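You operate a simulated robot arm through the tools that you are given. There is no shell and no other tool. Be economical: measure what you need, move in short steps, check, and stop when the job is done.

Carry out the task below with a simulated robot arm. There is one attempt and no reset: what you move stays moved.

Task
Switch over to the film and turn the television toward the recliner.
Fine: television on input, black knob on disc, started by the play button, volume four.

The check looks at the end state, three seconds after you hand in, the way a careful person would. Anything else that was tipped, shoved, dropped, spilled or broken makes it a failure.

Robot
A 7-joint arm with a two-finger parallel gripper, fixed in place. Base frame: the origin is at the foot of the arm, x ahead of it, y to its left, z up. Readings come in mm, degrees, newtons and seconds.
Its first joint turns from -166.0 to 166.0 degrees. Payload 4.4 kg.
Tool frame: the origin (TCP) lies between the finger pads and is the grasp point; the fingertips stand 23 mm ahead of it; z points along the fingers, y is the line along which they close. Largest opening 94 mm; finger width 38, thickness 10; the body of the gripper, 54 by 96 mm, starts 39 mm behind the TCP.
Orientation is told as [roll, pitch, yaw] about the base's x, y, z axes, in that order, counted from this pose: with the fingers straight down and closing along the base's y, the tool's x points along the base's -x, its y along +y and its z along -z.

Tools
- The arm moves only by the tool drive_tool. Its argument "commands" is a list of rows, each a list of 7 numbers: the shift along the base's x, y, z in mm, then the turn, a rotation vector about the base's x, y, z in degrees, then the finger opening in mm, from 0 to 94. In form: [[x, y, z, ax, ay, az, claw], ...]. A call has 1 to 8 rows; each row is the pose to reach, as a shift and turn from the pose commanded when the call began. Each row takes 0.2 s and may step no farther than 50 mm and 8.6 degrees from the row before; otherwise, or with a gripper value out of range, the whole call is refused. A pose out of reach is approached as far as the arm can. The call stops where the force on the tool passes 90 N (or 10 N more than at its start, if that is more) or the arm is blocked; 0.2 s more then pass. Each finger travels about 72 mm/s and halts on what it meets, pressing with about 26 N; the grip force reading is that of the motor and also rises with nothing between the fingers. The clock runs only during rows and for 0.2 s after the last one: add rows that repeat a pose to give the fingers time. The reply holds the time, the measured pose of the TCP, the force on the tool along the base axes, the opening and the grip force, in the units named above and with some noise, with the torque about the TCP (base axes, N m) and any sound that the robot's microphone picked up.
- Cameras (640 x 400 px; columns grow to the right, rows downward): "scene" is fixed at [48.2, -504, 1564]; the picture's right is [0.06, -1.00, 0.00], its down [-0.35, -0.02, -0.94] and it looks along [0.93, 0.06, -0.35] (base axes); focal length 310 px, centre (320, 200). "wrist" rides on the gripper at [86, 16, -75] in the tool frame; the picture's right is [-0.18, 0.98, 0.00], its down [-0.58, -0.11, -0.81] and it looks along [-0.79, -0.15, 0.59] (tool axes); focal length 243 px, centre (320, 200).
- snapshot(camera): a new picture of that camera. No time passes.
- locate(camera, pixels): there is no depth. For up to 12 entries [column, row, z] of the newest picture of that camera ("zoom" is the newest enlarged one), the place [x, y] in the base frame at which the ray of that pixel passes the height z, good to about 2 mm, but the place of the scene camera against the robot may be out by one fixed shift of up to 18 mm in any direction. No time passes.
- inspect(camera, box): a new picture of the part [left, top, right, bottom] of that camera's present view, enlarged. No time passes.
- finish_job(): hands the job in; it is judged then, once.

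Go step by step. Measure first, check grasps and placings, and put right what went wrong. The budget is 80 turns and 34 pictures, counting those below and the enlarged ones. Unless the task says otherwise, let go and move clear before handing in, and close with one line.

The tools are called as name(argument=value, ...) on one line, values as JSON. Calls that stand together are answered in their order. drive_tool: Moves the arm, as the interface text tells. Its arguments: {"type":"object","properties":{"commands":{"type":"array","items":{"type":"array","items":{"type":"number"}}}},"required":["commands"]} The other tools are called the same way: snapshot (camera) takes a picture; locate (camera, pixels) gives the place at which the rays of pixels pass given heights; inspect (camera, box) takes an enlarged picture of a part of a camera's view; finish_job () hands the job in.

At the start:

```text
t: 0.0
eef_pos: [744.6, -398.4, 1434.3]
orientation: [0.0, 0.0, -0.1]
force: [0.3, 0.3, -0.1]
moment: [0.02, 0.01, -0.04]
gripper_width: 93.9
grasp_force: 0.1
```

scene: 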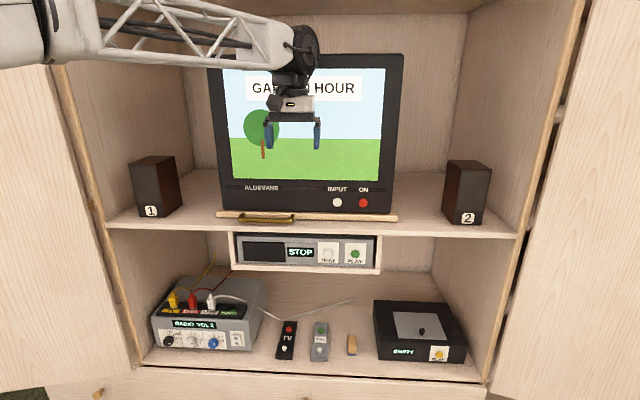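
wrist: 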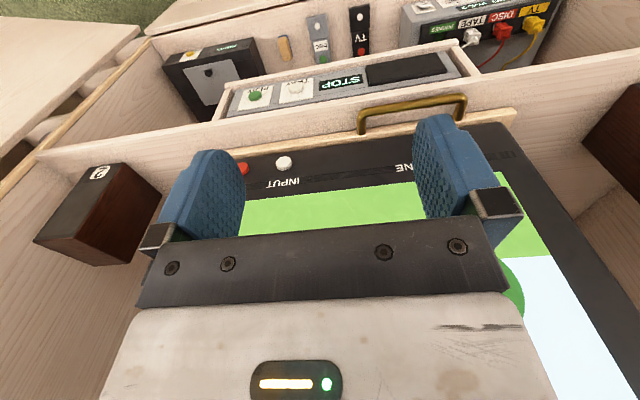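

The television shows "GARDEN HOUR" (a broadcast), the amplifier reads "RADIO VOL 2", a deck shows STOP, and a disc player at right shows something like "EMPTY". I'll zoom in on the devices.

inspect(camera="scene", box=[140, 260, 300, 360])

inspect(camera="scene", box=[200, 170, 400, 295])

inspect(camera="scene", box=[270, 280, 480, 400])

```text
4.00 times, centred on (220, 310) of scene
```

zoom: 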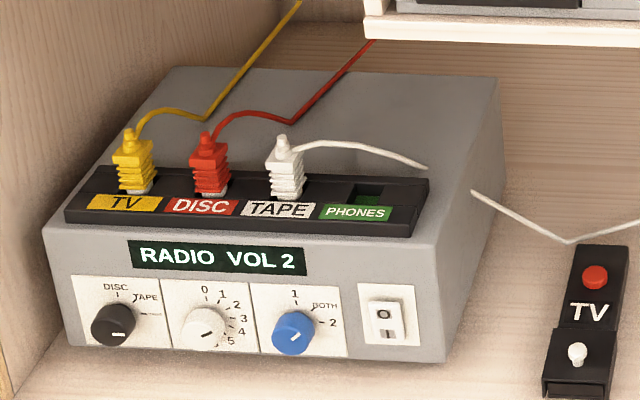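

```text
3.20 times, centred on (300, 232) of scene
```

zoom: 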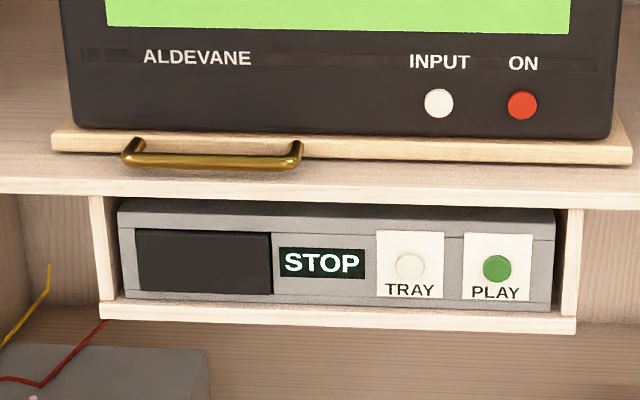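

```text
3.05 times, centred on (375, 340) of scene
```

zoom: 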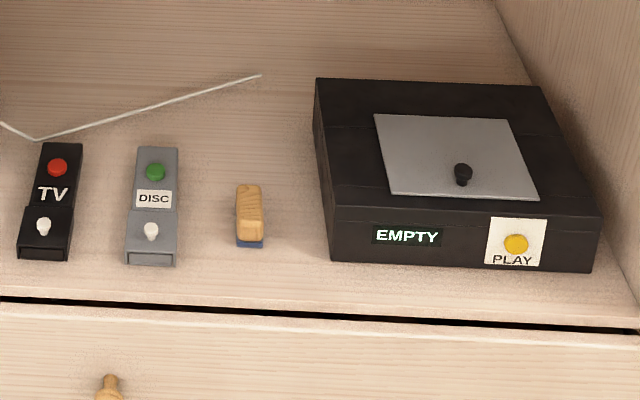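

The amp is on RADIO with volume 2, the deck with PLAY/TRAY shows STOP, and the TV stands on a board with a brass handle. I'll find where the recliner is later; first I measure positions at several candidate heights.

locate(camera="scene", pixels=[[148, 363, 560], [485, 381, 560], [108, 226, 860], [108, 226, 900], [518, 235, 860], [518, 235, 900], [288, 355, 580], [168, 342, 600], [375, 358, 560], [234, 348, 560], [463, 360, 560], [153, 345, 560]])

inspect(camera="wrist", box=[160, 0, 560, 250])

```text
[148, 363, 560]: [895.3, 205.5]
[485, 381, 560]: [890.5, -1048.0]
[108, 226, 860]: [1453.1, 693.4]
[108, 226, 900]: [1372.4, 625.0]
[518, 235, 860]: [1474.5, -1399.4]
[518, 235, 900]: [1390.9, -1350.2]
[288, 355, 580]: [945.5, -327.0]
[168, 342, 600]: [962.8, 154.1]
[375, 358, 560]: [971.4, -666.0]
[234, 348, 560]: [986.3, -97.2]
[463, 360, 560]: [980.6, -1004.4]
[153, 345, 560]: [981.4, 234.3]
```

```text
1.60 times, centred on (360, 125) of wrist
```

zoom: 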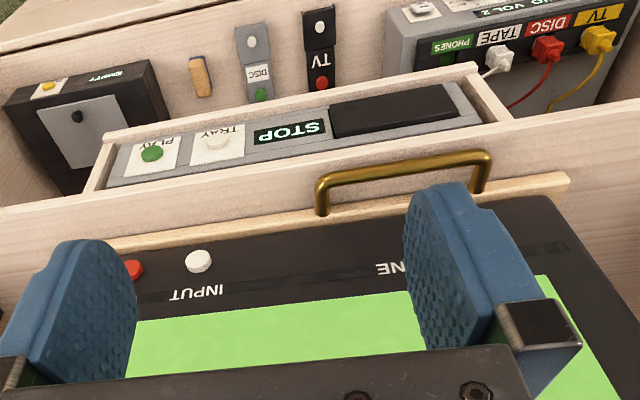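

Object sizes look too large at z=560, so I'll triangulate a few features using both cameras.

locate(camera="scene", pixels=[[337, 202, 1300], [337, 202, 1000], [355, 254, 1200], [355, 254, 900], [289, 330, 1100], [289, 330, 600], [172, 292, 1100], [172, 292, 700], [185, 240, 1000]])

locate(camera="wrist", pixels=[[283, 163, 1300], [283, 163, 1000], [255, 96, 1200], [255, 96, 900], [361, 51, 1100], [361, 51, 600], [535, 25, 1100], [535, 25, 700]])

```text
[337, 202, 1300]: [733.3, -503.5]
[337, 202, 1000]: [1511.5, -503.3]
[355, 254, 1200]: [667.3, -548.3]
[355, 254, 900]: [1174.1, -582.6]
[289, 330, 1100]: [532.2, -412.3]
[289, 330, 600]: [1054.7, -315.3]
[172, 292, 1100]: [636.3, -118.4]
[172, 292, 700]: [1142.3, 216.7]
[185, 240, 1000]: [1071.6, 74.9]
```

```text
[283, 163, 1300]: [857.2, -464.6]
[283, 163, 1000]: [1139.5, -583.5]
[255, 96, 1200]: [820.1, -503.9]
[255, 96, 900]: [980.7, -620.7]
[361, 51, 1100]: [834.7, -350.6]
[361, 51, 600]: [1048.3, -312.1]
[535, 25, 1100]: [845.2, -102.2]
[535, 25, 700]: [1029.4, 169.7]
```

Triangulation gives INPUT at about (928,-497,1225), PLAY at (891,-557,1067), and remotes at z≈610, so z=560 is indeed the bottom shelf and everything is large. Now I back off and yaw the wrist camera to look for the recliner.

drive_tool(commands=[[-30, 0, 0, 0, 0, -8.5, 94], [-60, 0, 0, 0, 0, -17, 94], [-90, 0, 0, 0, 0, -25.5, 94], [-120, 0, 0, 0, 0, -34, 94], [-150, 0, 0, 0, 0, -42.5, 94], [-150, 0, 0, 0, 0, -51, 94], [-150, 0, 0, 0, 0, -59.5, 94], [-150, 0, 0, 0, 0, -68, 94]])

snapshot(camera="wrist")

```text
t: 1.8
eef_pos: [593.2, -398.5, 1434.6]
orientation: [0.0, 0.0, -68.2]
force: [0.1, 0.1, 0.7]
moment: [0.01, 0.03, 0.01]
gripper_width: 93.8
grasp_force: 0.1
```

```text
27 pictures are left
```

wrist: 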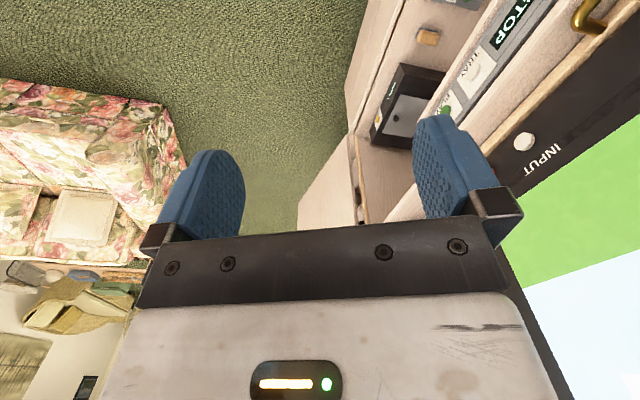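

A floral sofa appears at left (columns 0-180), lying to the right/back of the room. I keep turning to see the rest of the room.

drive_tool(commands=[[-30, 0, 0, 0, 0, -8.5, 94], [-60, 0, 0, 0, 0, -17, 94], [-60, 0, 0, 0, 0, -25.5, 94], [-60, 0, 0, 0, 0, -34, 94], [-60, 0, 0, 0, 0, -42.5, 94], [-60, 0, 0, 0, 0, -51, 94], [-60, 0, 0, 0, 0, -59.5, 94], [-60, 0, 0, 0, 0, -68, 94]])

snapshot(camera="wrist")

```text
t: 3.6
eef_pos: [532.8, -398.7, 1434.8]
orientation: [0.0, -0.1, -136.2]
force: [-0.2, 0.0, -0.3]
moment: [0.0, 0.03, -0.02]
gripper_width: 94.0
grasp_force: 0.1
```

```text
26 pictures are left
```

wrist: 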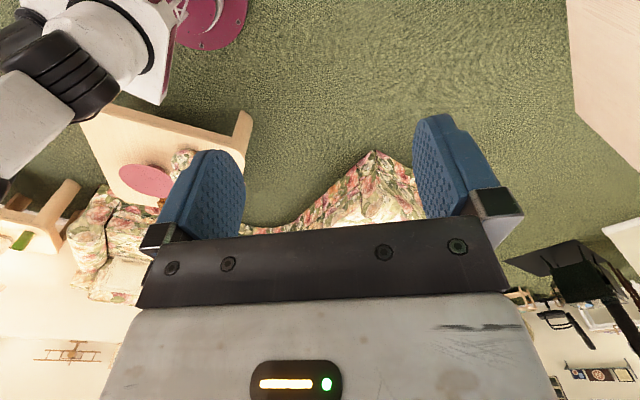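

The room shows a floral sofa, wooden table with a pink cushion, and a floral armchair at left; the gripper hides the upper part. I tilt the camera up for a better view.

drive_tool(commands=[[0, 0, 0, -5.2, 5.4, 0, 94], [0, 0, 0, -10.4, 10.8, 0, 94], [0, 0, 0, -15.6, 16.2, 0, 94], [0, 0, 0, -20.8, 21.6, 0, 94]])

snapshot(camera="wrist")

```text
t: 4.6
eef_pos: [533.7, -399.6, 1436.1]
orientation: [0.1, -30.2, -136.0]
force: [-0.4, 0.6, 0.7]
moment: [0.01, -0.02, 0.02]
gripper_width: 94.1
grasp_force: 0.0
```

```text
25 pictures are left
```

wrist: 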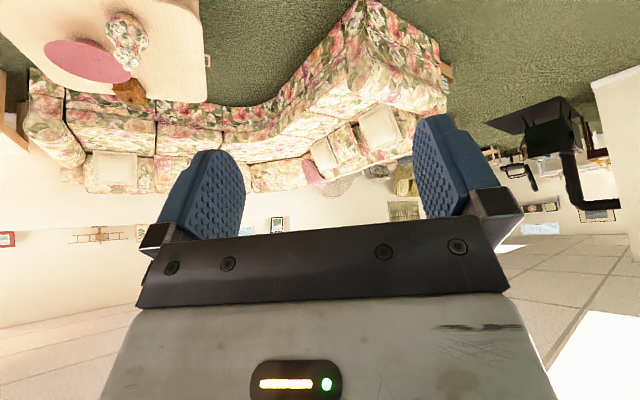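

There's an L-shaped floral sofa with a coffee table, plus a black desk at right; no recliner yet. I yaw further to see the left part of the room.

drive_tool(commands=[[0, 0, 0, 0, 0, -8.5, 94], [0, 0, 0, 0, 0, -17, 94], [0, 0, 0, 0, 0, -25.5, 94], [0, 0, 0, 0, 0, -34, 94], [0, 0, 0, 0, 0, -42.5, 94], [0, 0, 0, 0, 0, -51, 94], [0, 0, 0, 0, 0, -59.5, 94], [0, 0, 0, 0, 0, -68, 94]])

snapshot(camera="wrist")

```text
t: 6.4
eef_pos: [535.0, -399.3, 1433.9]
orientation: [-0.2, -30.0, 155.9]
force: [0.6, 0.1, 0.2]
moment: [0.04, -0.01, -0.01]
gripper_width: 94.2
grasp_force: 0.1
```

```text
24 pictures are left
```

wrist: 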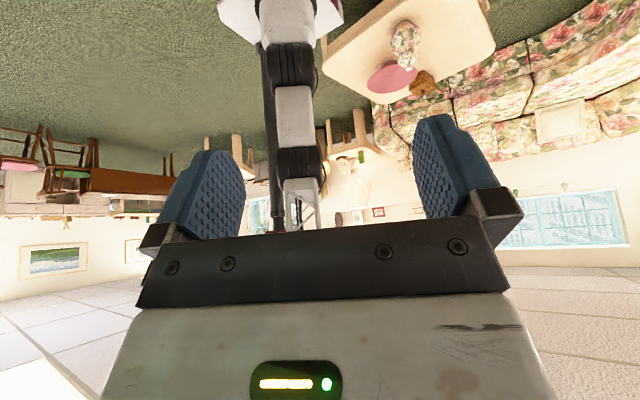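

I see light wood furniture near (230,155) and (345,140) and a dining set at left; I zoom in.

inspect(camera="wrist", box=[120, 90, 440, 240])

drive_tool(commands=[[0, 0, 0, 0, 0, -8.5, 94], [0, 0, 0, 0, 0, -17, 94], [0, 0, 0, 0, 0, -25.5, 94], [0, 0, 0, 0, 0, -34, 94], [0, 0, 0, 0, 0, -42.5, 94], [0, 0, 0, 0, 0, -51, 94], [0, 0, 0, 0, 0, -59.5, 94], [0, 0, 0, 0, 0, -68, 94]])

snapshot(camera="wrist")

```text
2.00 times, centred on (280, 165) of wrist
```

zoom: 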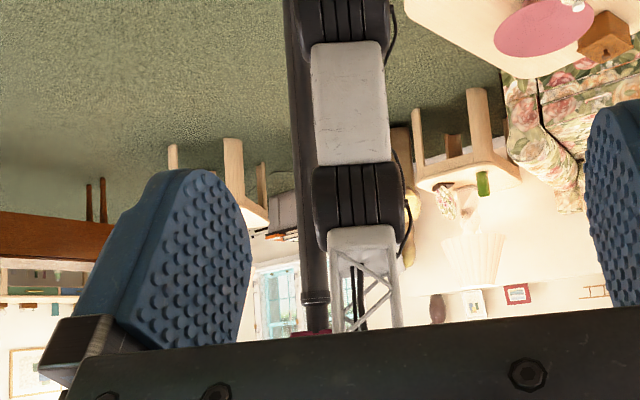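

```text
t: 8.2
eef_pos: [534.7, -398.0, 1435.2]
orientation: [0.0, -30.0, 150.3]
force: [0.3, -0.4, -0.3]
moment: [0.04, 0.01, 0.0]
gripper_width: 93.8
grasp_force: 0.1
out of reach, approached as far as the arm can: row 2, 3, 4, 5, 6, 7, 8
```

```text
22 pictures are left
```

wrist: 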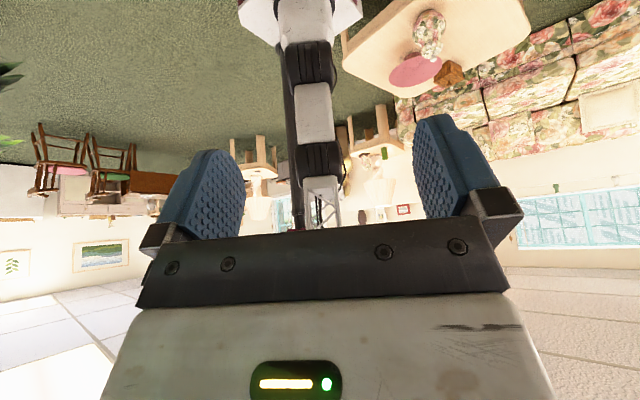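

The joint limit is reached. Something (yellow-tan, zoom (410,220)) sits between two end tables but is hidden behind the arm; I shift sideways for parallax.

drive_tool(commands=[[0, -45, 0, 0, 0, 5, 94], [0, -90, 0, 0, 0, 10, 94], [0, -135, 0, 0, 0, 10, 94], [0, -180, 0, 0, 0, 10, 94], [0, -225, 0, 0, 0, 10, 94], [0, -270, 0, 0, 0, 10, 94], [0, -300, 0, 0, 0, 10, 94]])

inspect(camera="wrist", box=[120, 60, 440, 240])

```text
t: 9.8
eef_pos: [529.7, -681.8, 1423.5]
orientation: [0.2, -29.9, 160.2]
force: [-0.5, -0.4, 0.9]
moment: [0.01, -0.04, 0.01]
gripper_width: 93.9
grasp_force: 0.1
out of reach, approached as far as the arm can: row 6, 7
```

```text
2.00 times, centred on (280, 150) of wrist
```

zoom: 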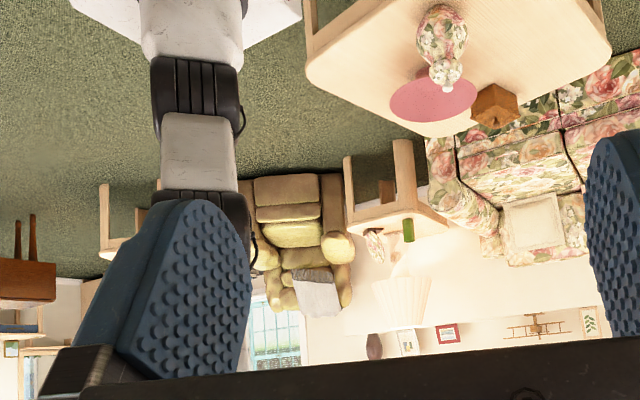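

The yellow recliner is at zoom (300,230). I locate it on the floor.

locate(camera="zoom", pixels=[[288, 180, 0], [295, 235, 450], [288, 180, -150], [450, 95, 300]])

locate(camera="scene", pixels=[[217, 216, 1130], [396, 222, 1130], [223, 210, 1140], [391, 213, 1140], [267, 216, 1150]])

```text
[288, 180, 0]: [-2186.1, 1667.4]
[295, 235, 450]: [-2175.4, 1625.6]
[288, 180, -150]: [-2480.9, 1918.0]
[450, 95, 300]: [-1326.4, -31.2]
```

```text
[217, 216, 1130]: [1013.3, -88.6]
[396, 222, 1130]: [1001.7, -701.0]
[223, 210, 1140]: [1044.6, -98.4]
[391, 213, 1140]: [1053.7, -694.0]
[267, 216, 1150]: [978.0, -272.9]
```

The recliner is at about (-2200, 1650), i.e. roughly 32° to the left of the TV's straight-ahead direction, so the TV must turn clockwise (from above) by about 32°. I now square the wrist up to yaw 180 and then tilt the fingers forward with the camera on top.

drive_tool(commands=[[30, 40, 0, 0, 0, 6.6, 0], [60, 80, 0, 0, 0, 13.2, 0], [90, 120, 0, 0, 0, 19.8, 0], [120, 160, 0, 0, 0, 19.8, 0], [120, 200, 0, 0, 0, 19.8, 0]])

drive_tool(commands=[[0, 0, 0, 0, -8.5, 0, 0], [0, 0, 0, 0, -17, 0, 0], [0, 0, 0, 0, -25.5, 0, 0], [0, 0, 0, 0, -34, 0, 0], [0, 0, 0, 0, -42.5, 0, 0], [0, 0, 0, 0, -51, 0, 0], [0, 0, 0, 0, -59.5, 0, 0], [0, 0, 0, 0, -68, 0, 0]])

```text
t: 11.0
eef_pos: [651.3, -481.4, 1421.7]
orientation: [-0.1, -30.1, -179.9]
force: [0.4, 0.0, 0.6]
moment: [-0.01, 0.06, 0.04]
gripper_width: 0.0
grasp_force: 25.5
```

```text
t: 12.8
eef_pos: [649.7, -482.0, 1420.5]
orientation: [0.2, 38.0, -179.9]
force: [0.6, 0.1, -0.6]
moment: [0.01, -0.01, 0.04]
gripper_width: 0.2
grasp_force: 26.5
```

The tilt works smoothly. I continue to about 75° forward and lower to the INPUT button's height.

drive_tool(commands=[[0, -3, -35, 0, -8, 0, 0], [0, -6, -70, 0, -16, 0, 0], [0, -9, -105, 0, -24, 0, 0], [20, -12, -140, 0, -32, 0, 0], [50, -15, -170, 0, -37, 0, 0]])

snapshot(camera="wrist")

```text
t: 14.0
eef_pos: [700.0, -499.0, 1250.9]
orientation: [0.7, 75.1, -179.4]
force: [0.6, -0.3, 1.0]
moment: [-0.01, 0.04, -0.02]
gripper_width: 0.0
grasp_force: 26.3
```

```text
20 pictures are left
```

wrist: 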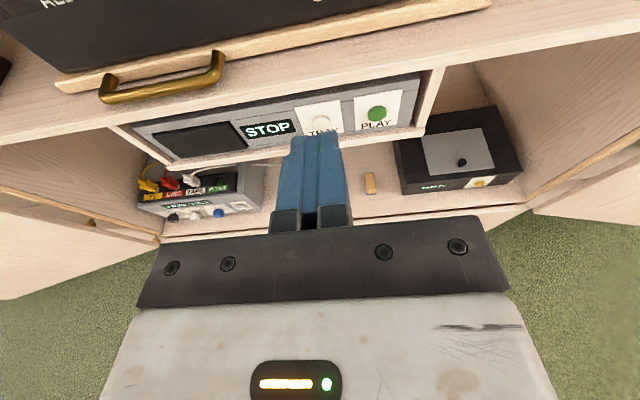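

Upright view now: PLAY button at (376,114), TRAY at (323,118), handle at (165,85). I locate these to refine positions.

locate(camera="wrist", pixels=[[376, 114, 1100], [376, 114, 1000], [103, 97, 1150], [103, 97, 1100], [222, 70, 1150], [222, 70, 1100], [60, 85, 1150], [60, 85, 1100], [490, 2, 1150], [490, 2, 1100], [163, 165, 1000], [425, 135, 1000]])

inspect(camera="scene", box=[200, 130, 400, 280])

```text
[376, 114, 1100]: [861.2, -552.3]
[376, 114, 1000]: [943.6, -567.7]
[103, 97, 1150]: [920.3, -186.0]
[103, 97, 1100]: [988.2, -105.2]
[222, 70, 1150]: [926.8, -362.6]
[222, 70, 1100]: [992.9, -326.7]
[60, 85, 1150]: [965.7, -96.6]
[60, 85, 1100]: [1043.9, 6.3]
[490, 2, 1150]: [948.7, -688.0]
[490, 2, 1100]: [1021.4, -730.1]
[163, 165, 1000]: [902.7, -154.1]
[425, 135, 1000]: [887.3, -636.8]
```

```text
2.67 times, centred on (300, 205) of scene
```

zoom: 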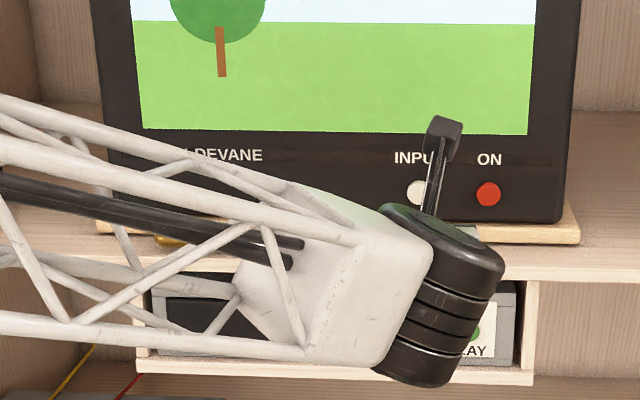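

PLAY triangulates to about (897,-559,1057). I lower in front of it with the fingers level.

drive_tool(commands=[[0, -10, -45, 0, -5, 0, 0], [0, -20, -90, 0, -10, 0, 0], [0, -40, -135, 0, -15, 0, 0], [20, -60, -175, 0, -15, 0, 0], [60, -60, -194, 0, -15, 0, 0], [100, -60, -194, 0, -15, 0, 0], [130, -60, -194, 0, -15, 0, 0]])

inspect(camera="wrist", box=[160, 0, 480, 200])

```text
t: 15.6
eef_pos: [829.3, -556.8, 1056.9]
orientation: [103.6, 89.9, -76.6]
force: [-0.1, -0.1, 0.5]
moment: [0.02, 0.01, 0.0]
gripper_width: 0.0
grasp_force: 26.0
```

```text
2.00 times, centred on (320, 100) of wrist
```

zoom: 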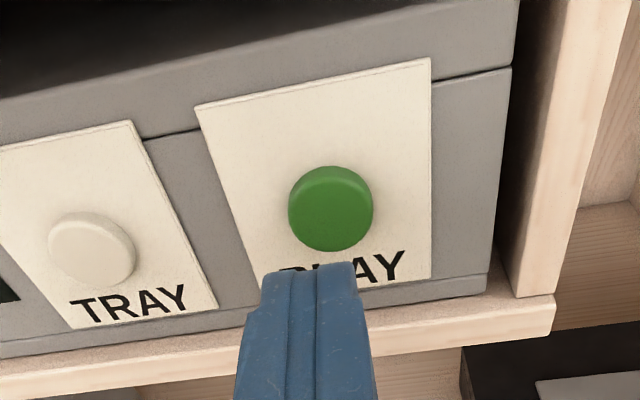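

The fingertip is just below-left of the green PLAY button in view. I check where that button's ray passes.

locate(camera="zoom", pixels=[[333, 215, 1070], [333, 215, 1060], [333, 215, 1050], [313, 268, 1076], [90, 255, 1060]])

```text
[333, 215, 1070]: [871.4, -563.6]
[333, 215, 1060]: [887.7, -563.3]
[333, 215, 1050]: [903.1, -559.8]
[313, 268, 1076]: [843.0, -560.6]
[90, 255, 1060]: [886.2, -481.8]
```

The three rays agree on PLAY at (897,-561,1054), so I push with one forward stroke and retreat.

drive_tool(commands=[[30, -4, -3, 0, 0, 0, 0], [42, -4, -3, 0, 0, 0, 0], [50, -4, -3, 0, 0, 0, 0], [54, -4, -3, 0, 0, 0, 0], [30, -4, -3, 0, 0, 0, 0], [0, -4, -3, 0, 0, 0, 0]])

inspect(camera="wrist", box=[0, 0, 480, 300])

```text
t: 16.5
eef_pos: [878.4, -563.6, 1051.4]
orientation: [62.3, 89.9, -117.8]
force: [-45.0, 17.8, 9.2]
moment: [-0.25, -0.77, 0.42]
gripper_width: 0.0
grasp_force: 26.0
heard: click
stopped in row 4: the force on the tool passed its limit (the readings are from after the stop); the commanded pose is now the measured one
```

```text
1.33 times, centred on (240, 150) of wrist
```

zoom: 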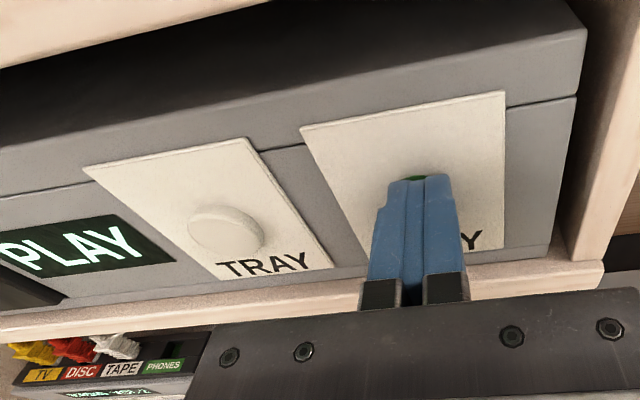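

Click heard and the display now reads PLAY. I back off and rise to look at the TV's buttons.

drive_tool(commands=[[-40, 0, 0, 0, 0, 0, 0], [-90, 0, 0, 0, 0, 0, 0], [-130, 10, 30, 0, 0, 0, 0], [-140, 20, 80, 0, 0, 0, 0], [-140, 30, 130, 0, 0, 0, 0], [-140, 45, 180, 0, 0, 0, 0], [-130, 63, 225, 0, 0, 0, 0], [-110, 63, 260, 0, 0, 0, 0]])

snapshot(camera="wrist")

```text
refused: row 3 steps farther than a row can; nothing moved
```

```text
16 pictures are left
```

wrist: 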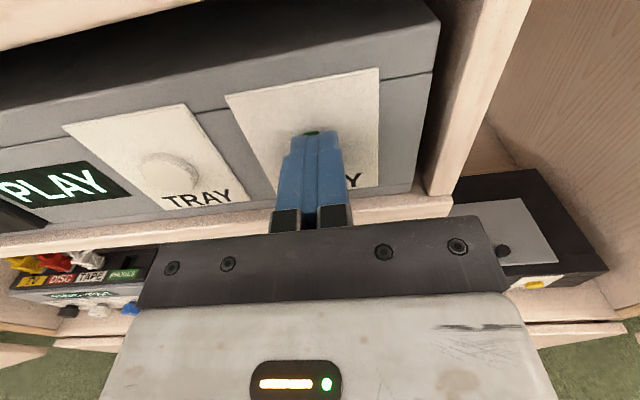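

That call was refused for too large a step; I resend with smaller steps.

drive_tool(commands=[[-40, 0, 0, 0, 0, 0, 0], [-85, 0, 0, 0, 0, 0, 0], [-110, 10, 35, 0, 0, 0, 0], [-120, 20, 80, 0, 0, 0, 0], [-120, 30, 125, 0, 0, 0, 0], [-120, 45, 170, 0, 0, 0, 0], [-120, 60, 215, 0, 0, 0, 0], [-110, 63, 260, 0, 0, 0, 0]])

snapshot(camera="wrist")

```text
t: 18.3
eef_pos: [771.9, -499.6, 1308.4]
orientation: [4.1, 89.7, -176.0]
force: [1.3, 1.7, -1.3]
moment: [0.01, -0.05, -0.01]
gripper_width: 0.1
grasp_force: 25.6
```

```text
15 pictures are left
```

wrist: 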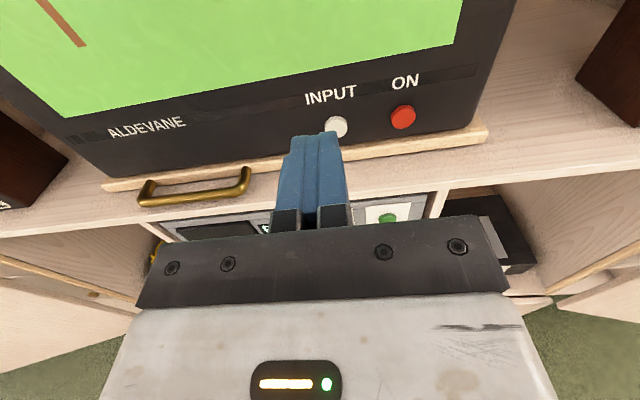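

INPUT is at (337,127), handle from (142,200) to (248,175). I locate these with candidate heights.

locate(camera="wrist", pixels=[[337, 127, 1240], [337, 127, 1210], [144, 200, 1150], [144, 200, 1130], [248, 180, 1150], [248, 180, 1130], [103, 187, 1140], [103, 187, 1120], [488, 135, 1140], [488, 135, 1120], [388, 218, 1054]])

```text
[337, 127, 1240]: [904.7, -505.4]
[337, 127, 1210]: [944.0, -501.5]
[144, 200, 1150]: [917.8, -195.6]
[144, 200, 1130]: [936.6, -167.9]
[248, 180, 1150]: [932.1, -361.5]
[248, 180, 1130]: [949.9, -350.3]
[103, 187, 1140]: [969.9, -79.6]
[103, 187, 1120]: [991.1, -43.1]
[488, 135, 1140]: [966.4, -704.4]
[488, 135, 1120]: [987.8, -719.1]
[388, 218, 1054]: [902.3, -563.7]
```

INPUT triangulates to (936,-501,1216). I approach it and press once.

drive_tool(commands=[[0, -1, -46, 0, 0, 0, 0], [20, -1, -92, 0, 0, 0, 0], [65, -1, -92, 0, 0, 0, 0], [110, -1, -92, 0, 0, 0, 0], [130, -1, -92, 0, 0, 0, 0], [138, -1, -92, 0, 0, 0, 0], [144, -1, -92, 0, 0, 0, 0], [148, -1, -92, 0, 0, 0, 0]])

```text
refused: row 2 steps farther than a row can; nothing moved
```

drive_tool(commands=[[10, -1, -46, 0, 0, 0, 0], [25, -1, -92, 0, 0, 0, 0], [70, -1, -92, 0, 0, 0, 0], [115, -1, -92, 0, 0, 0, 0], [130, -1, -92, 0, 0, 0, 0], [138, -1, -92, 0, 0, 0, 0], [144, -1, -92, 0, 0, 0, 0], [148, -1, -92, 0, 0, 0, 0]])

```text
t: 20.1
eef_pos: [919.1, -502.2, 1219.5]
orientation: [37.0, 89.9, -143.1]
force: [-0.3, -0.4, 0.1]
moment: [0.02, -0.02, -0.02]
gripper_width: 0.1
grasp_force: 25.8
```

No contact force yet at tip x≈942; I continue in small steps.

drive_tool(commands=[[3, 0, -2, 0, 0, 0, 0], [6, 0, -2, 0, 0, 0, 0], [9, 0, -2, 0, 0, 0, 0]])

inspect(camera="wrist", box=[160, 0, 480, 200])

```text
t: 20.9
eef_pos: [925.8, -502.7, 1216.3]
orientation: [24.6, 90.0, -155.6]
force: [-19.7, -8.2, 1.8]
moment: [-0.07, 0.06, -0.2]
gripper_width: 0.0
grasp_force: 26.3
heard: click
```

```text
2.00 times, centred on (320, 100) of wrist
```

zoom: 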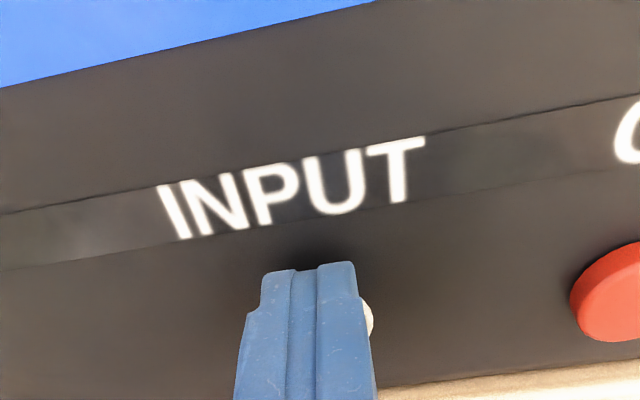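

Click heard, the screen turned blue: INPUT is switched. I back off and move left in front of the handle's left end to swivel the TV by pushing there.

drive_tool(commands=[[-45, 0, 0, 0, 0, 0, 0], [-90, 0, 0, 0, 0, 0, 0], [-100, 45, -5, 0, 3, 0, 0], [-100, 92, -10, 0, 6, 0, 0], [-100, 139, -20, 0, 9, 0, 0], [-100, 185, -30, 0, 12, 0, 0], [-100, 230, -40, 0, 15, 0, 0], [-100, 275, -50, 0, 15, 0, 0]])

drive_tool(commands=[[0, 20, -12, 0, 0, 0, 0], [20, 23, -14, 0, 0, 0, 0], [40, 23, -14, 0, 0, 0, 0]])

snapshot(camera="wrist")

```text
t: 22.7
eef_pos: [825.4, -227.9, 1165.9]
orientation: [0.3, 74.9, -179.8]
force: [-0.6, -0.3, -0.5]
moment: [0.0, 0.0, -0.02]
gripper_width: 0.0
grasp_force: 25.8
```

```text
t: 23.5
eef_pos: [867.3, -203.5, 1153.9]
orientation: [0.3, 75.0, -179.8]
force: [0.0, 0.4, -0.5]
moment: [0.02, -0.01, -0.04]
gripper_width: 0.0
grasp_force: 26.0
```

```text
13 pictures are left
```

wrist: 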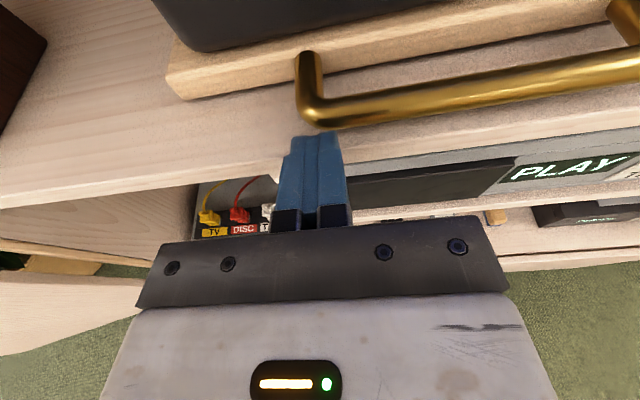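

The handle's left corner is at (310,110) just ahead of the fingertips. I measure the bar, board and shelf edges.

locate(camera="wrist", pixels=[[312, 122, 1150], [312, 122, 1140], [312, 122, 1130], [500, 85, 1150], [500, 85, 1140], [500, 85, 1130], [168, 73, 1140], [180, 99, 1120], [640, 5, 1140], [280, 172, 1110], [225, 165, 1110]])

```text
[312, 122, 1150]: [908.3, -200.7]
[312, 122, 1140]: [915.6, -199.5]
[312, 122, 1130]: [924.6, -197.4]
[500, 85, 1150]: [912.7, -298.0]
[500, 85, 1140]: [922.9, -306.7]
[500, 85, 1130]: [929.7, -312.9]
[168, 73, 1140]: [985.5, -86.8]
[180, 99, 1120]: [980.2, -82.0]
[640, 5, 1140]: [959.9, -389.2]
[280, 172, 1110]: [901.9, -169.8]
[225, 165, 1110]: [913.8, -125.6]
```

The bar is at about x 918, z 1140. I push it back and along its arc in small steps, turning with it to about 16°, then re-measure.

drive_tool(commands=[[12, 0, -6, 0, 0, 0, 0], [24, 2, -6, 0, 0, 0, 0], [35, 12, -6, 0, 0, -4, 0], [49, 24, -6, 0, 0, -8, 0], [64, 34, -6, 0, 0, -12, 0], [80, 44, -6, 0, 0, -16, 0]])

snapshot(camera="wrist")

```text
t: 23.9
eef_pos: [873.4, -203.2, 1151.8]
orientation: [0.5, 75.0, -179.5]
force: [-74.8, 17.5, 14.4]
moment: [0.08, 0.29, 0.43]
gripper_width: 0.0
grasp_force: 26.3
stopped in row 1: the force on the tool passed its limit (the readings are from after the stop); the commanded pose is now the measured one
```

```text
12 pictures are left
```

wrist: 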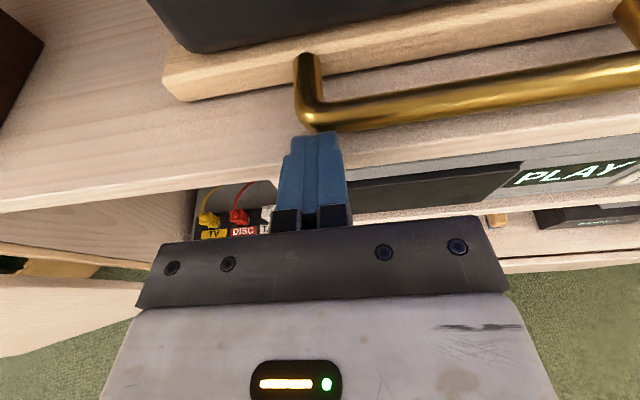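

The push stopped at ~75 N with no visible swivel; contact at tip x≈898 implies the bar is at z≈1158. I back off, raise slightly and try a slow push.

drive_tool(commands=[[-8, 0, 0, 0, 0, 0, 0], [-8, 4, 8, 0, 0, 0, 0], [-2, 6, 8, 0, 0, 0, 0], [0, 6, 8, 0, 0, 0, 0], [2, 7, 8, 0, 0, 0, 0], [4, 8, 8, 0, 0, 0, 0], [6, 9, 8, 0, 0, 0, 0], [8, 10, 8, 0, 0, 0, 0]])

```text
t: 25.3
eef_pos: [873.5, -196.8, 1158.7]
orientation: [0.5, 74.9, -179.7]
force: [-48.7, 3.6, 8.5]
moment: [0.14, 0.74, 0.18]
gripper_width: 0.0
grasp_force: 26.0
stopped in row 6: the force on the tool passed its limit (the readings are from after the stop); the commanded pose is now the measured one
```

Still blocked at the same x. I zoom in to see exactly what the fingertips are touching.

inspect(camera="wrist", box=[240, 60, 400, 180])

```text
3.33 times, centred on (320, 120) of wrist
```

zoom: 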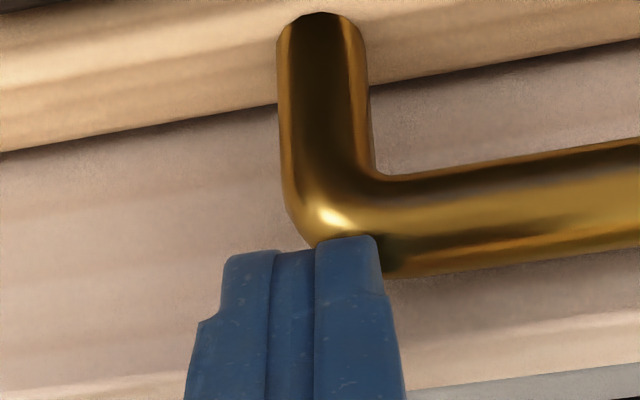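

The right fingertip is squarely against the bar's corner, yet it doesn't swivel, so the leverage is too small. I try the left end of the turntable board (y≈-100), which has a longer lever.

locate(camera="scene", pixels=[[180, 205, 1130], [172, 215, 1120], [143, 217, 1120], [448, 218, 1120], [217, 214, 1145]])

drive_tool(commands=[[-25, 0, 0, 0, 0, 0, 0], [-25, 45, -3, 0, 0, 0, 0], [-25, 90, -6, 0, 0, 0, 0], [10, 92, -6, 0, 0, 0, 0], [45, 92, -6, 0, 0, 0, 0], [65, 92, -6, 0, 0, 0, 0]])

snapshot(camera="wrist")

```text
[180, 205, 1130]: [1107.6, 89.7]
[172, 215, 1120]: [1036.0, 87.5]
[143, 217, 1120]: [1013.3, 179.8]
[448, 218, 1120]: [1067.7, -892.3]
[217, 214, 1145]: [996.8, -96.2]
```

```text
t: 26.3
eef_pos: [872.6, -106.7, 1152.3]
orientation: [0.5, 74.6, -179.8]
force: [-120.6, 2.3, 22.9]
moment: [0.14, 0.96, 0.38]
gripper_width: 0.0
grasp_force: 26.0
stopped in row 5: the force on the tool passed its limit (the readings are from after the stop); the commanded pose is now the measured one
```

```text
10 pictures are left
```

wrist: 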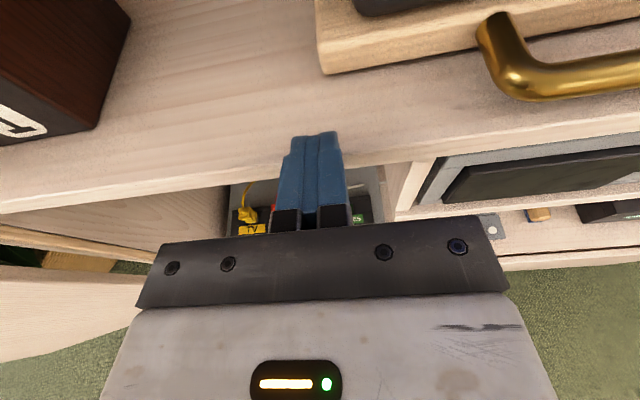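

The blocker is now clear: no handle is ahead of the fingers here, so it was the shelf's front edge (x≈893, z≲1140) all along. I back off, rise 24 mm and return to the handle's left corner.

drive_tool(commands=[[-20, 0, 0, 0, 0, 0, 0], [-20, -30, 24, 0, 0, 0, 0], [-20, -70, 24, 0, 0, 0, 0], [-10, -96, 24, 0, 0, 0, 0], [0, -96, 24, 0, 0, 0, 0], [8, -96, 24, 0, 0, 0, 0], [14, -94, 24, 0, 0, 0, 0], [20, -91, 24, 0, 0, 0, 0]])

```text
t: 27.9
eef_pos: [885.1, -193.0, 1174.4]
orientation: [0.7, 74.5, -179.2]
force: [-50.5, 37.4, 13.6]
moment: [0.49, 0.55, 0.33]
gripper_width: 0.0
grasp_force: 25.7
stopped in row 7: the force on the tool passed its limit (the readings are from after the stop); the commanded pose is now the measured one
```

Contact again at tip x≈903, now with a sideways force (+37 N in y). I check the picture.

inspect(camera="wrist", box=[160, 0, 480, 200])

```text
2.00 times, centred on (320, 100) of wrist
```

zoom: 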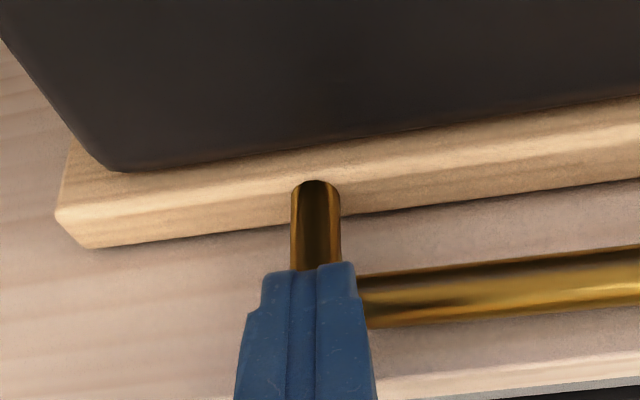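

Now the fingertips truly sit on the handle's corner. I shift 20 mm right so they meet the straight bar and push slowly.

drive_tool(commands=[[-8, 0, -4, 0, 0, 0, 0], [-8, -20, -6, 0, 0, 0, 0], [-2, -20, -6, 0, 0, 0, 0], [0, -20, -6, 0, 0, 0, 0], [1.5, -19, -6, 0, 0, 0, 0], [3, -18, -6, 0, 0, 0, 0], [4.5, -16.5, -6, 0, 0, 0, 0], [6, -15, -6, 0, 0, -1, 0]])

```text
t: 28.5
eef_pos: [875.3, -199.9, 1167.9]
orientation: [0.4, 74.6, -179.0]
force: [-33.8, 27.4, 7.5]
moment: [0.17, 0.17, 0.26]
gripper_width: 0.0
grasp_force: 26.4
stopped in row 2: the force on the tool passed its limit (the readings are from after the stop); the commanded pose is now the measured one
```

The tip still wedges on the rounded corner while sliding right. I retreat further, shift right 40 mm, then come forward slowly.

drive_tool(commands=[[-25, 0, 0, 0, 0, 0, 0], [-25, -40, 0, 0, 0, 0, 0], [-10, -40, 0, 0, 0, 0, 0], [-2, -40, 0, 0, 0, 0, 0], [2, -40, 0, 0, 0, 0, 0], [5, -40, 0, 0, 0, 0, 0], [7, -39, 0, 0, 0, 0, 0], [9, -38, 0, 0, 0, 0, 0]])

```text
t: 29.8
eef_pos: [878.0, -238.8, 1165.9]
orientation: [0.3, 74.4, -179.0]
force: [-35.4, 19.9, 6.4]
moment: [0.18, 0.16, 0.26]
gripper_width: 0.0
grasp_force: 25.6
stopped in row 6: the force on the tool passed its limit (the readings are from after the stop); the commanded pose is now the measured one
```

Contact on the straight bar; the +y drag hints the bar tends to move left as it should. I creep along the diagonal (+x,+y) arc direction.

drive_tool(commands=[[1, 1.5, 0, 0, 0, 0, 0], [2, 3, 0, 0, 0, -0.5, 0], [3.5, 4.5, 0, 0, 0, -1, 0], [5, 6, 0, 0, 0, -1.5, 0], [6.5, 8, 0, 0, 0, -2, 0], [8, 10, 0, 0, 0, -2.5, 0], [10, 12, 0, 0, 0, -3, 0], [12, 14, 0, 0, 0, -3.5, 0]])

```text
t: 30.7
eef_pos: [881.8, -233.8, 1167.6]
orientation: [0.2, 74.5, 179.7]
force: [-36.7, 19.0, 7.4]
moment: [0.14, 0.2, 0.25]
gripper_width: 0.0
grasp_force: 26.4
stopped in row 4: the force on the tool passed its limit (the readings are from after the stop); the commanded pose is now the measured one
```

It moved about 4 mm under ~90 N, so the swivel is just stiff. I go to the board's left end (lever ~290 mm), above the shelf edge this time.

drive_tool(commands=[[-25, 0, 0, 0, 0, 2, 0], [-25, 45, 3, 0, 0, 2, 0], [-25, 90, 6, 0, 0, 2, 0], [-20, 128, 6, 0, 0, 2, 0], [25, 128, 6, 0, 0, 2, 0], [55, 128, 6, 0, 0, 2, 0], [62, 128, 6, 0, 0, 2, 0], [68, 128, 6, 0, 0, 2, 0]])

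drive_tool(commands=[[4, 0, 0, 0, 0, 0, 0], [8, 0, 0, 0, 0, 0, 0], [12, 0, 0, 0, 0, 0, 0], [16, 1, 0, 0, 0, -1, 0], [20, 2, 0, 0, 0, -2, 0], [24, 3, 0, 0, 0, -3, 0], [28, 4, 0, 0, 0, -4, 0], [32, 5, 0, 0, 0, -5, 0]])

```text
t: 32.5
eef_pos: [949.1, -104.5, 1172.1]
orientation: [0.2, 74.4, -178.2]
force: [-75.2, 45.5, 7.1]
moment: [0.13, 2.06, -1.13]
gripper_width: 0.0
grasp_force: 26.0
```

```text
t: 32.8
eef_pos: [948.9, -103.4, 1171.8]
orientation: [0.2, 74.4, -178.2]
force: [-49.4, 13.9, 9.1]
moment: [-0.62, 1.57, 0.33]
gripper_width: 0.0
grasp_force: 25.6
stopped in row 1: the force on the tool passed its limit (the readings are from after the stop); the commanded pose is now the measured one
```

The fingers stall at x≈949 with a torque suggesting contact low down. I look at what is touching.

snapshot(camera="wrist")

```text
8 pictures are left
```

wrist: 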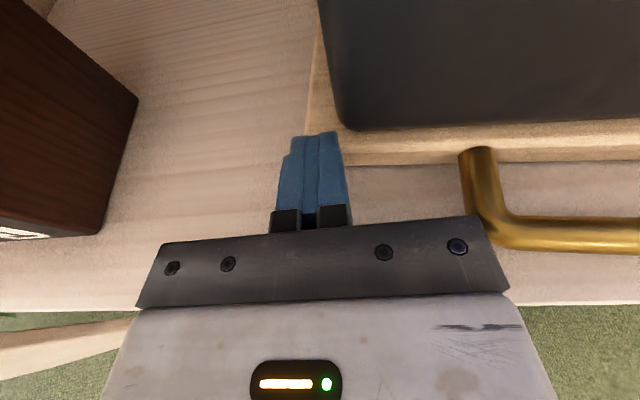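

The fingertip sits at the board's left front corner (column 310-345, row 150). I measure board edge and handle to see whether the TV has rotated at all.

locate(camera="wrist", pixels=[[348, 166, 1140], [640, 163, 1140], [500, 238, 1155], [640, 250, 1155], [470, 152, 1160], [360, 130, 1165], [630, 118, 1165], [40, 307, 1140], [600, 305, 1140], [310, 100, 1165], [317, 20, 1165]])

```text
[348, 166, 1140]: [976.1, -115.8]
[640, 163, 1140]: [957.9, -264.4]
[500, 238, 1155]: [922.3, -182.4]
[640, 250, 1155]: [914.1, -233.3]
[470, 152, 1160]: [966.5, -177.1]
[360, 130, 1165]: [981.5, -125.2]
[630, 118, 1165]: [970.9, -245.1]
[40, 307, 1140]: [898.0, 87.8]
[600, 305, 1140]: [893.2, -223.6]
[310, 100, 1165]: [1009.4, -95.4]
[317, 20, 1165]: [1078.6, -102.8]
```

The board edge now runs from (976,-116) to (958,-264), i.e. the TV has already turned about 6°; so pushing here works, slowly. I re-seat 15 mm further onto the board, yaw to be flush, and push along the arc slowly.

drive_tool(commands=[[-8, -8, 0, 0, 0, -4, 0], [-8, -16, 0, 0, 0, -8, 0], [-3, -16, 0, 0, 0, -8, 0], [0, -15, 0, 0, 0, -8, 0], [3, -13.5, 0, 0, 0, -8.6, 0], [6, -12, 0, 0, 0, -9.2, 0], [9, -10.5, 0, 0, 0, -9.8, 0], [12, -9, 0, 0, 0, -10.4, 0]])

```text
t: 33.3
eef_pos: [942.9, -109.8, 1170.3]
orientation: [0.9, 74.4, 178.0]
force: [-5.4, 1.7, 1.3]
moment: [-0.03, -0.04, -0.02]
gripper_width: 0.1
grasp_force: 26.5
stopped in row 2: the force on the tool passed its limit (the readings are from after the stop); the commanded pose is now the measured one
```

A brief spike on re-seating; I retreat more fully before shifting right.

drive_tool(commands=[[-15, 0, 0, 0, 0, 0, 0], [-15, -6, 0, 0, 0, -4, 0], [-8, -6, 0, 0, 0, -4, 0], [0, -6, 0, 0, 0, -4, 0], [3, -5, 0, 0, 0, -4, 0], [6, -4, 0, 0, 0, -4, 0], [9, -2.5, 0, 0, 0, -4.6, 0], [12, -1, 0, 0, 0, -5.2, 0]])

```text
t: 34.8
eef_pos: [946.9, -114.6, 1170.8]
orientation: [1.0, 74.1, 173.8]
force: [-72.5, 4.9, 8.3]
moment: [0.29, 2.6, 1.37]
gripper_width: 0.0
grasp_force: 26.0
stopped in row 7: the force on the tool passed its limit (the readings are from after the stop); the commanded pose is now the measured one
```

The torque says the gripper's body is hitting the shelf edge below. I retreat, tilt the fingers down more (pitch 60) so the body clears the shelf, and push again.

drive_tool(commands=[[-20, 0, 4, 0, 0, 0, 0], [-20, 0, 4, 0, 7, 0, 0], [-20, 0, 4, 0, 14, 0, 0], [-5, 0, 2, 0, 14, 0, 0], [3, 0, 2, 0, 14, 0, 0], [6, 1, 2, 0, 14, 0, 0], [9, 2, 2, 0, 14, 0, 0], [12, 3, 2, 0, 14, 0, 0]])

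```text
t: 35.5
eef_pos: [897.5, -111.6, 1166.8]
orientation: [3.5, 64.3, 176.4]
force: [-0.9, -1.8, 0.8]
moment: [-0.04, 0.0, 0.03]
gripper_width: 0.0
grasp_force: 26.1
stopped in row 3: the force on the tool passed its limit (the readings are from after the stop); the commanded pose is now the measured one
```

It's free now at x≈898 with pitch 64. I finish the tilt, raise a little, and come forward again.

drive_tool(commands=[[-5, 0, 6, 0, 4, 0, 0], [15, 0, 8, 0, 4, 0, 0], [35, 0, 8, 0, 4, 0, 0], [45, 0, 8, 0, 4, 0, 0], [50, 0, 8, 0, 4, 0, 0], [54, 0, 8, 0, 4, 0, 0], [57, 1, 8, 0, 4, 0, 0], [60, 2, 8, 0, 4, 0, 0]])

```text
t: 36.8
eef_pos: [947.6, -104.8, 1176.4]
orientation: [4.0, 60.3, 177.0]
force: [-19.3, 27.6, 2.6]
moment: [0.1, 0.06, 0.61]
gripper_width: 0.0
grasp_force: 25.6
stopped in row 6: the force on the tool passed its limit (the readings are from after the stop); the commanded pose is now the measured one
```

Now the fingertip contacts the board itself, but at its rounded corner (force has +27 N in y). I retreat 15 mm, shift right 20 mm and push again.

drive_tool(commands=[[-15, 0, 0, 0, 0, 0, 0], [-15, -12, 0, 0, 0, 0, 0], [-15, -24, 0, 0, 0, 0, 0], [-8, -24, 0, 0, 0, 0, 0], [-3, -24, 0, 0, 0, 0, 0], [0, -24, 0, 0, 0, 0, 0], [2, -23, 0, 0, 0, 0, 0], [4, -22, 0, 0, 0, 0, 0]])

```text
t: 37.5
eef_pos: [930.5, -113.7, 1174.4]
orientation: [4.2, 60.4, 177.8]
force: [-23.9, 29.2, 4.4]
moment: [-0.16, -0.03, 0.68]
gripper_width: 0.0
grasp_force: 26.2
stopped in row 3: the force on the tool passed its limit (the readings are from after the stop); the commanded pose is now the measured one
```

The fingertip's right side meets something at about (960,-122). I look.

snapshot(camera="wrist")

```text
7 pictures are left
```

wrist: 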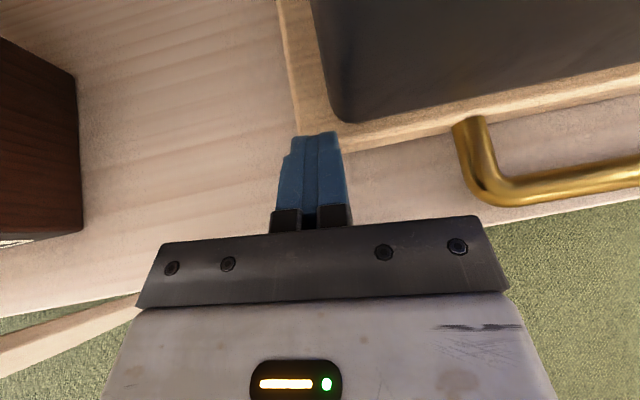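

locate(camera="wrist", pixels=[[352, 150, 1142], [640, 95, 1142], [300, 130, 1165], [280, 20, 1165], [335, 120, 1168], [315, 20, 1168], [640, 60, 1168], [500, 200, 1155], [640, 180, 1155], [50, 305, 1140], [620, 205, 1140], [322, 135, 1170]])

```text
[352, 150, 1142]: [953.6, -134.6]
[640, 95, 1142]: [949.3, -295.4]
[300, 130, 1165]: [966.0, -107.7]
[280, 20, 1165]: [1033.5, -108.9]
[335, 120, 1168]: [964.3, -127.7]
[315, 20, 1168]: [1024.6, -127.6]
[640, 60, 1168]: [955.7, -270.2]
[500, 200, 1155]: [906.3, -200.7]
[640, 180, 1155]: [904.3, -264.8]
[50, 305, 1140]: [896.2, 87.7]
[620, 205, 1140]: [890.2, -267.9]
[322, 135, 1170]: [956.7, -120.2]
```

The board's front now runs nearly square again (954→949 over 160 mm): my sideways re-seating pushed it back. So it swivels fairly readily. I retreat well clear, shift to y≈-128, and push straight into the arc.

drive_tool(commands=[[-15, 4, 0, 0, 0, 0, 0], [-35, 4, 0, 0, 0, 0, 0], [-35, -14, 0, 0, 0, 0, 0], [-15, -14, 0, 0, 0, 0, 0], [-5, -14, 0, 0, 0, 0, 0], [0, -14, 0, 0, 0, -1, 0], [5, -11.5, 0, 0, 0, -2, 0], [9.5, -9, 0, 0, 0, -3, 0]])

```text
t: 39.3
eef_pos: [939.5, -124.7, 1175.9]
orientation: [4.1, 60.4, 174.5]
force: [-9.6, 7.6, 0.4]
moment: [-0.03, -0.06, 0.28]
gripper_width: 0.2
grasp_force: 25.8
```

Now it follows with only ~10 N. I continue along the arc, 8° more.

drive_tool(commands=[[4.8, 2.4, 0, 0, 0, -1, 0], [9.6, 4.7, 0, 0, 0, -2, 0], [14.5, 6.9, 0, 0, 0, -3, 0], [19.4, 9.1, 0, 0, 0, -4, 0], [24.3, 11.2, 0, 0, 0, -5, 0], [29.3, 13.2, 0, 0, 0, -6, 0], [34.3, 15.1, 0, 0, 0, -7, 0], [39.4, 16.9, 0, 0, 0, -8, 0]])

```text
t: 41.1
eef_pos: [980.4, -109.0, 1174.7]
orientation: [4.1, 60.4, 166.4]
force: [-0.1, 0.8, 0.8]
moment: [0.02, 0.0, -0.02]
gripper_width: 0.2
grasp_force: 26.2
```

Smooth, near-zero force; I take a picture to verify the TV is following.

snapshot(camera="wrist")

```text
6 pictures are left
```

wrist: 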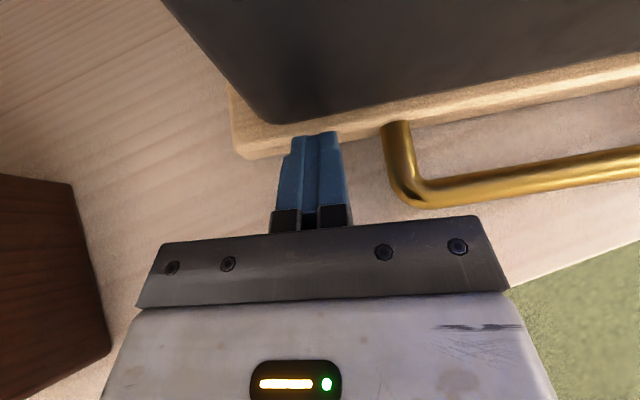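

The TV is turning with the fingers in good contact with the board edge. I measure the current angle.

locate(camera="wrist", pixels=[[245, 158, 1142], [355, 141, 1142], [640, 90, 1142], [275, 122, 1168], [630, 55, 1168], [420, 205, 1155], [640, 178, 1155], [232, 85, 1165]])

```text
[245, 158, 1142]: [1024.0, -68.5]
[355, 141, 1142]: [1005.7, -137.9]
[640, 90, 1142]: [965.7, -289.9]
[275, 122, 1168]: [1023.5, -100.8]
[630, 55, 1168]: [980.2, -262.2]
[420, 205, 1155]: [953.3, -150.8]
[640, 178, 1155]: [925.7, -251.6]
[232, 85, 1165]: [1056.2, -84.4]
```

The TV is at about 15°; target is ~31.6°. I continue 8° more along the arc.

drive_tool(commands=[[5, 1.7, 0, 0, 0, -1, 0], [10.1, 3.3, 0, 0, 0, -2, 0], [15.2, 4.8, 0, 0, 0, -3, 0], [20.4, 6.2, 0, 0, 0, -4, 0], [25.6, 7.5, 0, 0, 0, -5, 0], [30.8, 8.8, 0, 0, 0, -6, 0], [36, 10, 0, 0, 0, -7, 0], [41.2, 11, 0, 0, 0, -8, 0]])

```text
t: 42.9
eef_pos: [1015.7, -99.4, 1176.0]
orientation: [4.0, 60.4, 158.8]
force: [-59.3, 10.5, 6.7]
moment: [-0.1, -0.47, -0.19]
gripper_width: 0.0
grasp_force: 26.4
stopped in row 8: the force on the tool passed its limit (the readings are from after the stop); the commanded pose is now the measured one
```

It stopped with 59 N at the fingertip after ~7° more. I try a slow continued push to see if it's a stop or just friction.

drive_tool(commands=[[-4, -1, 0, 0, 0, 0, 0], [-2, -1, 0, 0, 0, 0, 0], [0, 0, 0, 0, 0, 0, 0], [1.5, 0.5, 0, 0, 0, -0.3, 0], [3, 1, 0, 0, 0, -0.6, 0], [4.5, 1.5, 0, 0, 0, -0.9, 0], [6, 2, 0, 0, 0, -1.2, 0], [7.5, 2.5, 0, 0, 0, -1.5, 0]])

```text
t: 43.9
eef_pos: [1014.4, -98.5, 1175.0]
orientation: [4.2, 60.1, 158.4]
force: [-44.8, 4.6, 8.0]
moment: [-0.19, -0.41, -0.15]
gripper_width: 0.1
grasp_force: 25.7
stopped in row 4: the force on the tool passed its limit (the readings are from after the stop); the commanded pose is now the measured one
```

It is rigid here. I check the scene view for what may be blocking.

snapshot(camera="scene")

```text
5 pictures are left
```

scene: 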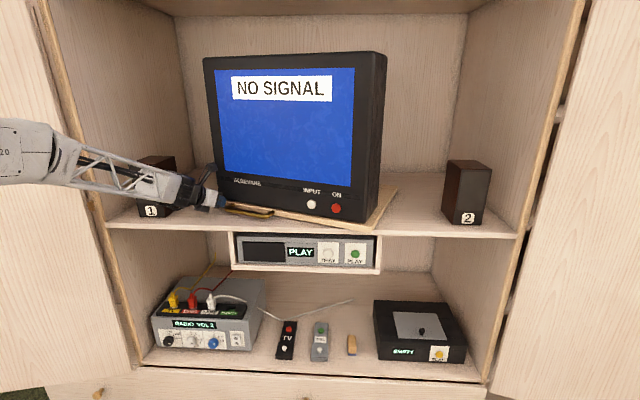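

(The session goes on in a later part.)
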